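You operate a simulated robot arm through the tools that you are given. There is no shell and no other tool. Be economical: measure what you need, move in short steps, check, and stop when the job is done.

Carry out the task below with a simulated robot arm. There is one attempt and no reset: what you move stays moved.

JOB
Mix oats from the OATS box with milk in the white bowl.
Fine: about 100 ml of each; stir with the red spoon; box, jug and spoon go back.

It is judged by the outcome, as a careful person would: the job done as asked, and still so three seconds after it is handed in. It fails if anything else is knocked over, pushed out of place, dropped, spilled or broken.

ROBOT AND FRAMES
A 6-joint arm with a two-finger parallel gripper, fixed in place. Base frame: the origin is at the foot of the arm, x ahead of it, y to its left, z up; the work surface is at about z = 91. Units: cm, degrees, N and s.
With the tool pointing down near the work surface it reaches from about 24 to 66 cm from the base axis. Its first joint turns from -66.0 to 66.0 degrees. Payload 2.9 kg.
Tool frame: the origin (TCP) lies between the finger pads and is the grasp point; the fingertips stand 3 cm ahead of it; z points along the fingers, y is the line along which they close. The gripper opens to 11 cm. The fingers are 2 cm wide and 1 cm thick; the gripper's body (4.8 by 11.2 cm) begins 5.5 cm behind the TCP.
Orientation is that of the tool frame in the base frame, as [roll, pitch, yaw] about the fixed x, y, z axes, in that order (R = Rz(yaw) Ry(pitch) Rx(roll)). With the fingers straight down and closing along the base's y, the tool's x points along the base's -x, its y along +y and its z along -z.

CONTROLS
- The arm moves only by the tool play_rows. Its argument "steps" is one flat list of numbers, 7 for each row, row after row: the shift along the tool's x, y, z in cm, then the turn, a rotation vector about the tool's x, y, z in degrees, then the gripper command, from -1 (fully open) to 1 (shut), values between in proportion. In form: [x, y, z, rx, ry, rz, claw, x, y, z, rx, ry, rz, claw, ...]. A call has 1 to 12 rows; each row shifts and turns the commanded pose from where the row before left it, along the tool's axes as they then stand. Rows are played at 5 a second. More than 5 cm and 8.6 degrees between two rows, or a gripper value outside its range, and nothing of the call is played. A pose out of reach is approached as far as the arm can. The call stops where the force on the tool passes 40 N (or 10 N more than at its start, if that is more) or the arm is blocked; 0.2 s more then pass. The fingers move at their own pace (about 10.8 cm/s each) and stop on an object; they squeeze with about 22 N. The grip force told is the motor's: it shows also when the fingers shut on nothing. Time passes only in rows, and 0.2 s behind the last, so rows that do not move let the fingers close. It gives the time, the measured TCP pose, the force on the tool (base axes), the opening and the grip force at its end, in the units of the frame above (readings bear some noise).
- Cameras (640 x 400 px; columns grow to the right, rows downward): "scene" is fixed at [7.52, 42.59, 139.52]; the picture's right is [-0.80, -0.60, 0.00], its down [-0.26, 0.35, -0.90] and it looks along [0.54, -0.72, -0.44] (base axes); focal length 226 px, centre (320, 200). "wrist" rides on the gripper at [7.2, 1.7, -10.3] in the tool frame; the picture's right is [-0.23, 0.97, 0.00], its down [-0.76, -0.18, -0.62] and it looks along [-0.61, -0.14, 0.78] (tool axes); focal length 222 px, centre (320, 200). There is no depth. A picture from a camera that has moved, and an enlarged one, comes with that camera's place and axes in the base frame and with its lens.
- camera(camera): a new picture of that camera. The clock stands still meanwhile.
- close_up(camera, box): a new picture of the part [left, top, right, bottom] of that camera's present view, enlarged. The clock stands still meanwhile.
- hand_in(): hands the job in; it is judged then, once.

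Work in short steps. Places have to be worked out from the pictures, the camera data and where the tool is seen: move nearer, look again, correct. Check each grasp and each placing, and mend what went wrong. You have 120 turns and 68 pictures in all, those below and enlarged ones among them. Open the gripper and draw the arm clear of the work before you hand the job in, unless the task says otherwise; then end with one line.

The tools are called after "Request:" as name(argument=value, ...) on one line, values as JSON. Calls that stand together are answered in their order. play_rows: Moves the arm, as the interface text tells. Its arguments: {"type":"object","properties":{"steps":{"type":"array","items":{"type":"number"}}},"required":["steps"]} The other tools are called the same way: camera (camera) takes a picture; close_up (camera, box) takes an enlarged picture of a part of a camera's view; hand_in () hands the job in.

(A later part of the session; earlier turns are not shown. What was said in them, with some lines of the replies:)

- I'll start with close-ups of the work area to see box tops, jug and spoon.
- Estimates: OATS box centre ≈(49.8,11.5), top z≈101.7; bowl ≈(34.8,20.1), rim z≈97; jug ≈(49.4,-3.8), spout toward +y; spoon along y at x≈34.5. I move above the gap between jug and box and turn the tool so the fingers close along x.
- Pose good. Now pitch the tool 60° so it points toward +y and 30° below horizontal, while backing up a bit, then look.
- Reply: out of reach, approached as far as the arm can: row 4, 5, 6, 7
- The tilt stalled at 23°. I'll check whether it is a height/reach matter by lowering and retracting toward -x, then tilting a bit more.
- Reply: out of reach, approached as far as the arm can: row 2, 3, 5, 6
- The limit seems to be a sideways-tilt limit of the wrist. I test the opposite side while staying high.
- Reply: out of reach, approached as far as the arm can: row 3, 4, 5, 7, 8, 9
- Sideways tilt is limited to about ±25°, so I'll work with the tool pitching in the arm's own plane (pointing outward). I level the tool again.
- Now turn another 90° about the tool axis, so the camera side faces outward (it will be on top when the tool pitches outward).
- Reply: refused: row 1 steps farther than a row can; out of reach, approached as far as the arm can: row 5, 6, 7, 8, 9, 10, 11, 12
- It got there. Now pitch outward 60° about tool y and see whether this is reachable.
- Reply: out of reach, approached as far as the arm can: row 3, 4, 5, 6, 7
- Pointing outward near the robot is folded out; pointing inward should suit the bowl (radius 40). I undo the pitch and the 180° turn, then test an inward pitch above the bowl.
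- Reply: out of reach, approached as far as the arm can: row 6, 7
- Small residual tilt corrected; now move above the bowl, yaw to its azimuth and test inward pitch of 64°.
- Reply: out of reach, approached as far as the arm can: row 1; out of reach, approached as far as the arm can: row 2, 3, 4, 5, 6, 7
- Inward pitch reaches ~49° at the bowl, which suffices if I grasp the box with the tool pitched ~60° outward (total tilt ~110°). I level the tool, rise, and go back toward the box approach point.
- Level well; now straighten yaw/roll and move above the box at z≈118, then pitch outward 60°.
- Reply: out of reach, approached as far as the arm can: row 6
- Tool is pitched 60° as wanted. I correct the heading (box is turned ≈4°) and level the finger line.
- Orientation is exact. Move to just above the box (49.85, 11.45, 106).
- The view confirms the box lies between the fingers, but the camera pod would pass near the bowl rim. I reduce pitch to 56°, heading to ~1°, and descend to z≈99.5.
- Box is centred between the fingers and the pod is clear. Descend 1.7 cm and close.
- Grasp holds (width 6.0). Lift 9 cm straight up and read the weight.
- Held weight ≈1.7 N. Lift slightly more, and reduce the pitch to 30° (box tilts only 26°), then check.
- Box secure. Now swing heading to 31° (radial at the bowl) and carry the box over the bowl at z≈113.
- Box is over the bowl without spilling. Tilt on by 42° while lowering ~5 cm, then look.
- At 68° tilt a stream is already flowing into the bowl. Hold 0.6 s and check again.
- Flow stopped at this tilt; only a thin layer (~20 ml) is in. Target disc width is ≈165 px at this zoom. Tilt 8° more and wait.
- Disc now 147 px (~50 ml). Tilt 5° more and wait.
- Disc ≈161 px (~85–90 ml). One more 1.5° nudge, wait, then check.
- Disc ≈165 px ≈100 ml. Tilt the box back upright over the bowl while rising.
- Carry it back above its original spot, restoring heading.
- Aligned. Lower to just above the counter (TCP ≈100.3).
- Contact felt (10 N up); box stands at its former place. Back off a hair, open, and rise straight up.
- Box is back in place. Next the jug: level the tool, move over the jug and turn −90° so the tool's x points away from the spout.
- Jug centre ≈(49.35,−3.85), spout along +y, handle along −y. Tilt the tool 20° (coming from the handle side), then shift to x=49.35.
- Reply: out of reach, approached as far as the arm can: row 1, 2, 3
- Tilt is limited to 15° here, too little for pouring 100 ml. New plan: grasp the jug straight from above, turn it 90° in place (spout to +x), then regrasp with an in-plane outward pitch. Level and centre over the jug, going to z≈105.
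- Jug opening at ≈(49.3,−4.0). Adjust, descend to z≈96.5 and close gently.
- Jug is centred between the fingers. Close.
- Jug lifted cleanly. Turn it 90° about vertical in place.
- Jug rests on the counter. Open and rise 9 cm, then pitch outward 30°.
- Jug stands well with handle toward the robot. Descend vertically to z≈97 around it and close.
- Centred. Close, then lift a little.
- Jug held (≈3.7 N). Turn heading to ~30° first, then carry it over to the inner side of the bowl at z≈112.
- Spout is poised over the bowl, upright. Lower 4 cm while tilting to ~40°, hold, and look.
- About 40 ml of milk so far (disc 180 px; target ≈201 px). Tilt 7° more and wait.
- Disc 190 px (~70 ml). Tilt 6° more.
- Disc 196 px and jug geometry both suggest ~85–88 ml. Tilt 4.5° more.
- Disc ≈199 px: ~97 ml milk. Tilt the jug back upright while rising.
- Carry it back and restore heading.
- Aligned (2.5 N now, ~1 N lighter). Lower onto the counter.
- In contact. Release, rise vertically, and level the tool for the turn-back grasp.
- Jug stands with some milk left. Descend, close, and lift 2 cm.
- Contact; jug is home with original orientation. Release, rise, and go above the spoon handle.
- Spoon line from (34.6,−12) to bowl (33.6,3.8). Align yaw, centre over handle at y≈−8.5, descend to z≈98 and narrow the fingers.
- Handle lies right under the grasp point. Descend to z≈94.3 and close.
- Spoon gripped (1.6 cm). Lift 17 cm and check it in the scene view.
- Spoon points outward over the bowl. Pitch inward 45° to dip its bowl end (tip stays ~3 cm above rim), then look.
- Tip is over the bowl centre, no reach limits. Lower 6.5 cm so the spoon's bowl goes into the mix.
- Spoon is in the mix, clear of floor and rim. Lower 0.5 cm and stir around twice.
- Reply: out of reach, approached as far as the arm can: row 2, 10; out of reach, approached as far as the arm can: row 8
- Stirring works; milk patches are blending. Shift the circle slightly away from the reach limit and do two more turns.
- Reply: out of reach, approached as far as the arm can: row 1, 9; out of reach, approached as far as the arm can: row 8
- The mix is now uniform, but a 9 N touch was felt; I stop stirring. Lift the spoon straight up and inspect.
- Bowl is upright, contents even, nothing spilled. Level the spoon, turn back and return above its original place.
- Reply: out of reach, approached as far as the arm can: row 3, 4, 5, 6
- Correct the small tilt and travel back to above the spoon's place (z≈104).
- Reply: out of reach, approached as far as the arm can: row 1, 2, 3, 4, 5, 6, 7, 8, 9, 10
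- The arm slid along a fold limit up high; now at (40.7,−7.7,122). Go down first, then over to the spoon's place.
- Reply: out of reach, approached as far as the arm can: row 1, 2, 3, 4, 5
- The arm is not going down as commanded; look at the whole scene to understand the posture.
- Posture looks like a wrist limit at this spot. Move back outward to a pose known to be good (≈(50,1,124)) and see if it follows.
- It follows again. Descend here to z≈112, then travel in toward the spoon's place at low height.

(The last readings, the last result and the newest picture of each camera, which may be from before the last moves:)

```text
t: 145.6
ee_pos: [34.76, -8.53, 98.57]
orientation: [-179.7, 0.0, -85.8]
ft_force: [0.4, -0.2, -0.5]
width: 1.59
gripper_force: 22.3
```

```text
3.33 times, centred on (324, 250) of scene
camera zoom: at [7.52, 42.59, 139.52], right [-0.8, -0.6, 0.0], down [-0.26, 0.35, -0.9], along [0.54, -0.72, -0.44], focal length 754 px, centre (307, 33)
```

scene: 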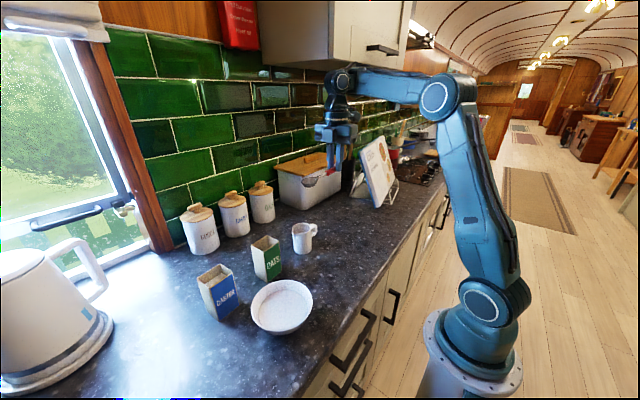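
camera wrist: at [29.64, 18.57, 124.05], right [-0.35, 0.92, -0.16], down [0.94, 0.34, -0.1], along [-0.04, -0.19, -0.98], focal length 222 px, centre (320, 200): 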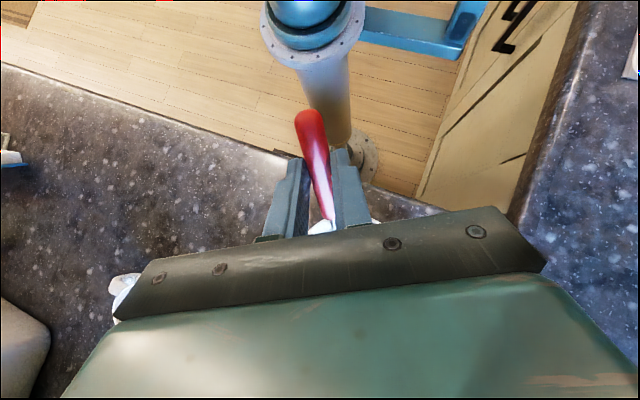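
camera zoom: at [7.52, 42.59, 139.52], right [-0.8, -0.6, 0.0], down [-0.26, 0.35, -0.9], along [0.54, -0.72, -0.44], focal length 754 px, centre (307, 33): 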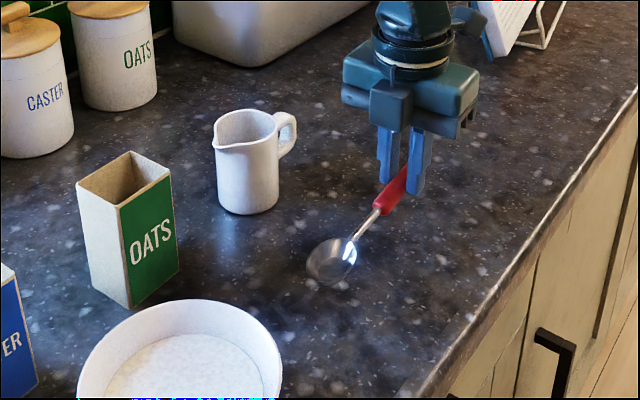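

Spoon is level over its place. Lower it gently to the counter.

Request:
play_rows(steps=[0, 0.25, 1.5, 0, 0, 0, 1, 0, 0, 1.3, 0, 0, 0, 1, 0, 0, 0.7, 0, 0, 0, 1, 0, 0, 0.3, 0, 0, 0, 1, 0, 0, 0, 0, 0, 0, 1])

Request:
play_rows(steps=[0, 0, 0.25, 0, 0, 0, 1, 0, 0, 0, 0, 0, 0, 1])

Request:
close_up(camera="scene", box=[228, 190, 420, 310])

```text
t: 146.8
ee_pos: [34.58, -8.75, 94.74]
orientation: [-179.9, 0.0, -85.8]
ft_force: [-0.1, -0.8, -0.8]
width: 1.58
gripper_force: 21.6
```

```text
t: 147.4
ee_pos: [34.41, -8.69, 94.59]
orientation: [-179.8, 0.0, -85.8]
ft_force: [-0.8, 0.2, -1.3]
width: 1.62
gripper_force: 21.9
```

```text
3.33 times, centred on (324, 250) of scene
camera zoom: at [7.52, 42.59, 139.52], right [-0.8, -0.6, 0.0], down [-0.26, 0.35, -0.9], along [0.54, -0.72, -0.44], focal length 754 px, centre (307, 33)
```

zoom: 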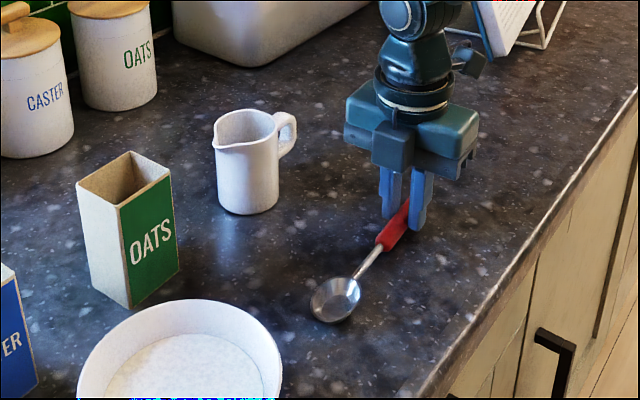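

Spoon bowl is exactly at its original pixel. Lower 0.15 more, open gently, and rise.

Request:
play_rows(steps=[0, 0, 0.15, 0, 0, 0, 1, 0, 0, 0, 0, 0, 0, 1, 0, 0, 0, 0, 0, 0, 0.6, 0, 0, 0, 0, 0, 0, 0, 0, 0, 0, 0, 0, 0, 0, 0, 0, -1, 0, 0, 0, -0.2, 0, 0, -2.5, 0, 0, 0, -0.5, 0, 0, -4, 0, 0, 0, -1, 0, 0, -4, 0, 0, 0, -1, 0, 0, -4, 0, 0, 0, -1, 0, 0, 0, 0, 0, 0, -1])

Request:
play_rows(steps=[0, -3, -1, 0, 0, 0, -1, 0, -4, -1, 0, 0, 0, -1, 0, -4, -2, 0, 0, 0, -1, 0, 0, -4, 0, 0, 0, -1, 0, 0, -4, 0, 0, 0, -1, 0, 0, 0, 0, 0, 0, -1])

Request:
camera(camera="scene")

Request:
close_up(camera="scene", box=[180, 210, 372, 340])

```text
t: 149.8
ee_pos: [34.2, -8.71, 109.93]
orientation: [-179.8, -0.1, -85.9]
ft_force: [0.5, -0.3, -0.2]
width: 11.0
gripper_force: 0.1
```

```text
t: 151.2
ee_pos: [45.39, -7.93, 121.86]
orientation: [-179.7, 0.0, -85.8]
ft_force: [0.5, -0.5, 0.9]
width: 10.98
gripper_force: 0.0
```

```text
7 pictures are left
```

scene: 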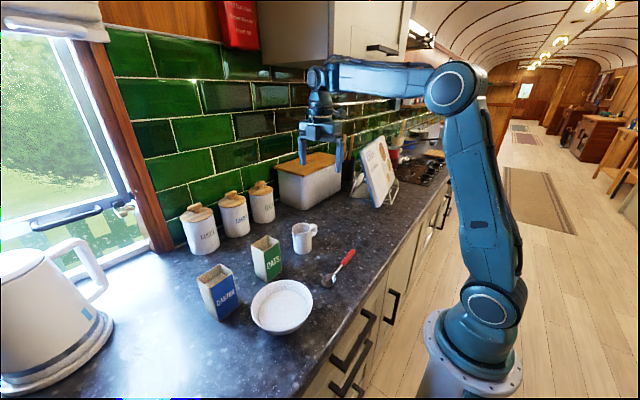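

```text
3.08 times, centred on (276, 275) of scene
camera zoom: at [7.52, 42.59, 139.52], right [-0.8, -0.6, 0.0], down [-0.26, 0.35, -0.9], along [0.54, -0.72, -0.44], focal length 696 px, centre (455, -31)
```

zoom: 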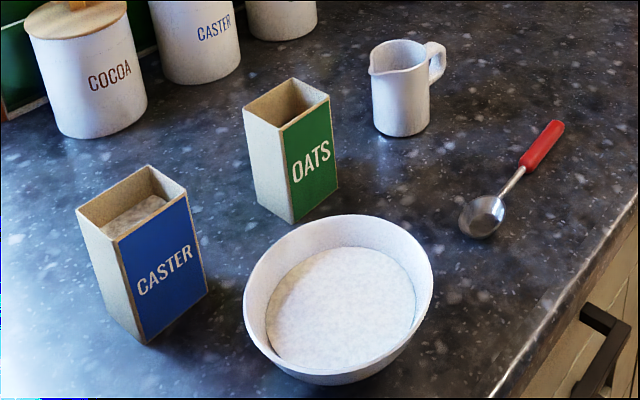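

Everything stands where it started, apart from the bowl, which the spoon nudged about half a centimetre. The mix is even with no spills, the gripper is open and the arm is clear, so I hand it in.

Request:
hand_in()

```text
The job is handed in.
```

I poured about 100 ml of oats and about 97 ml of milk into the white bowl (both judged from the pictures) and stirred them with the red spoon; the box, jug and spoon are back in place, nothing spilled, and the stirring nudged the bowl about half a centimetre.
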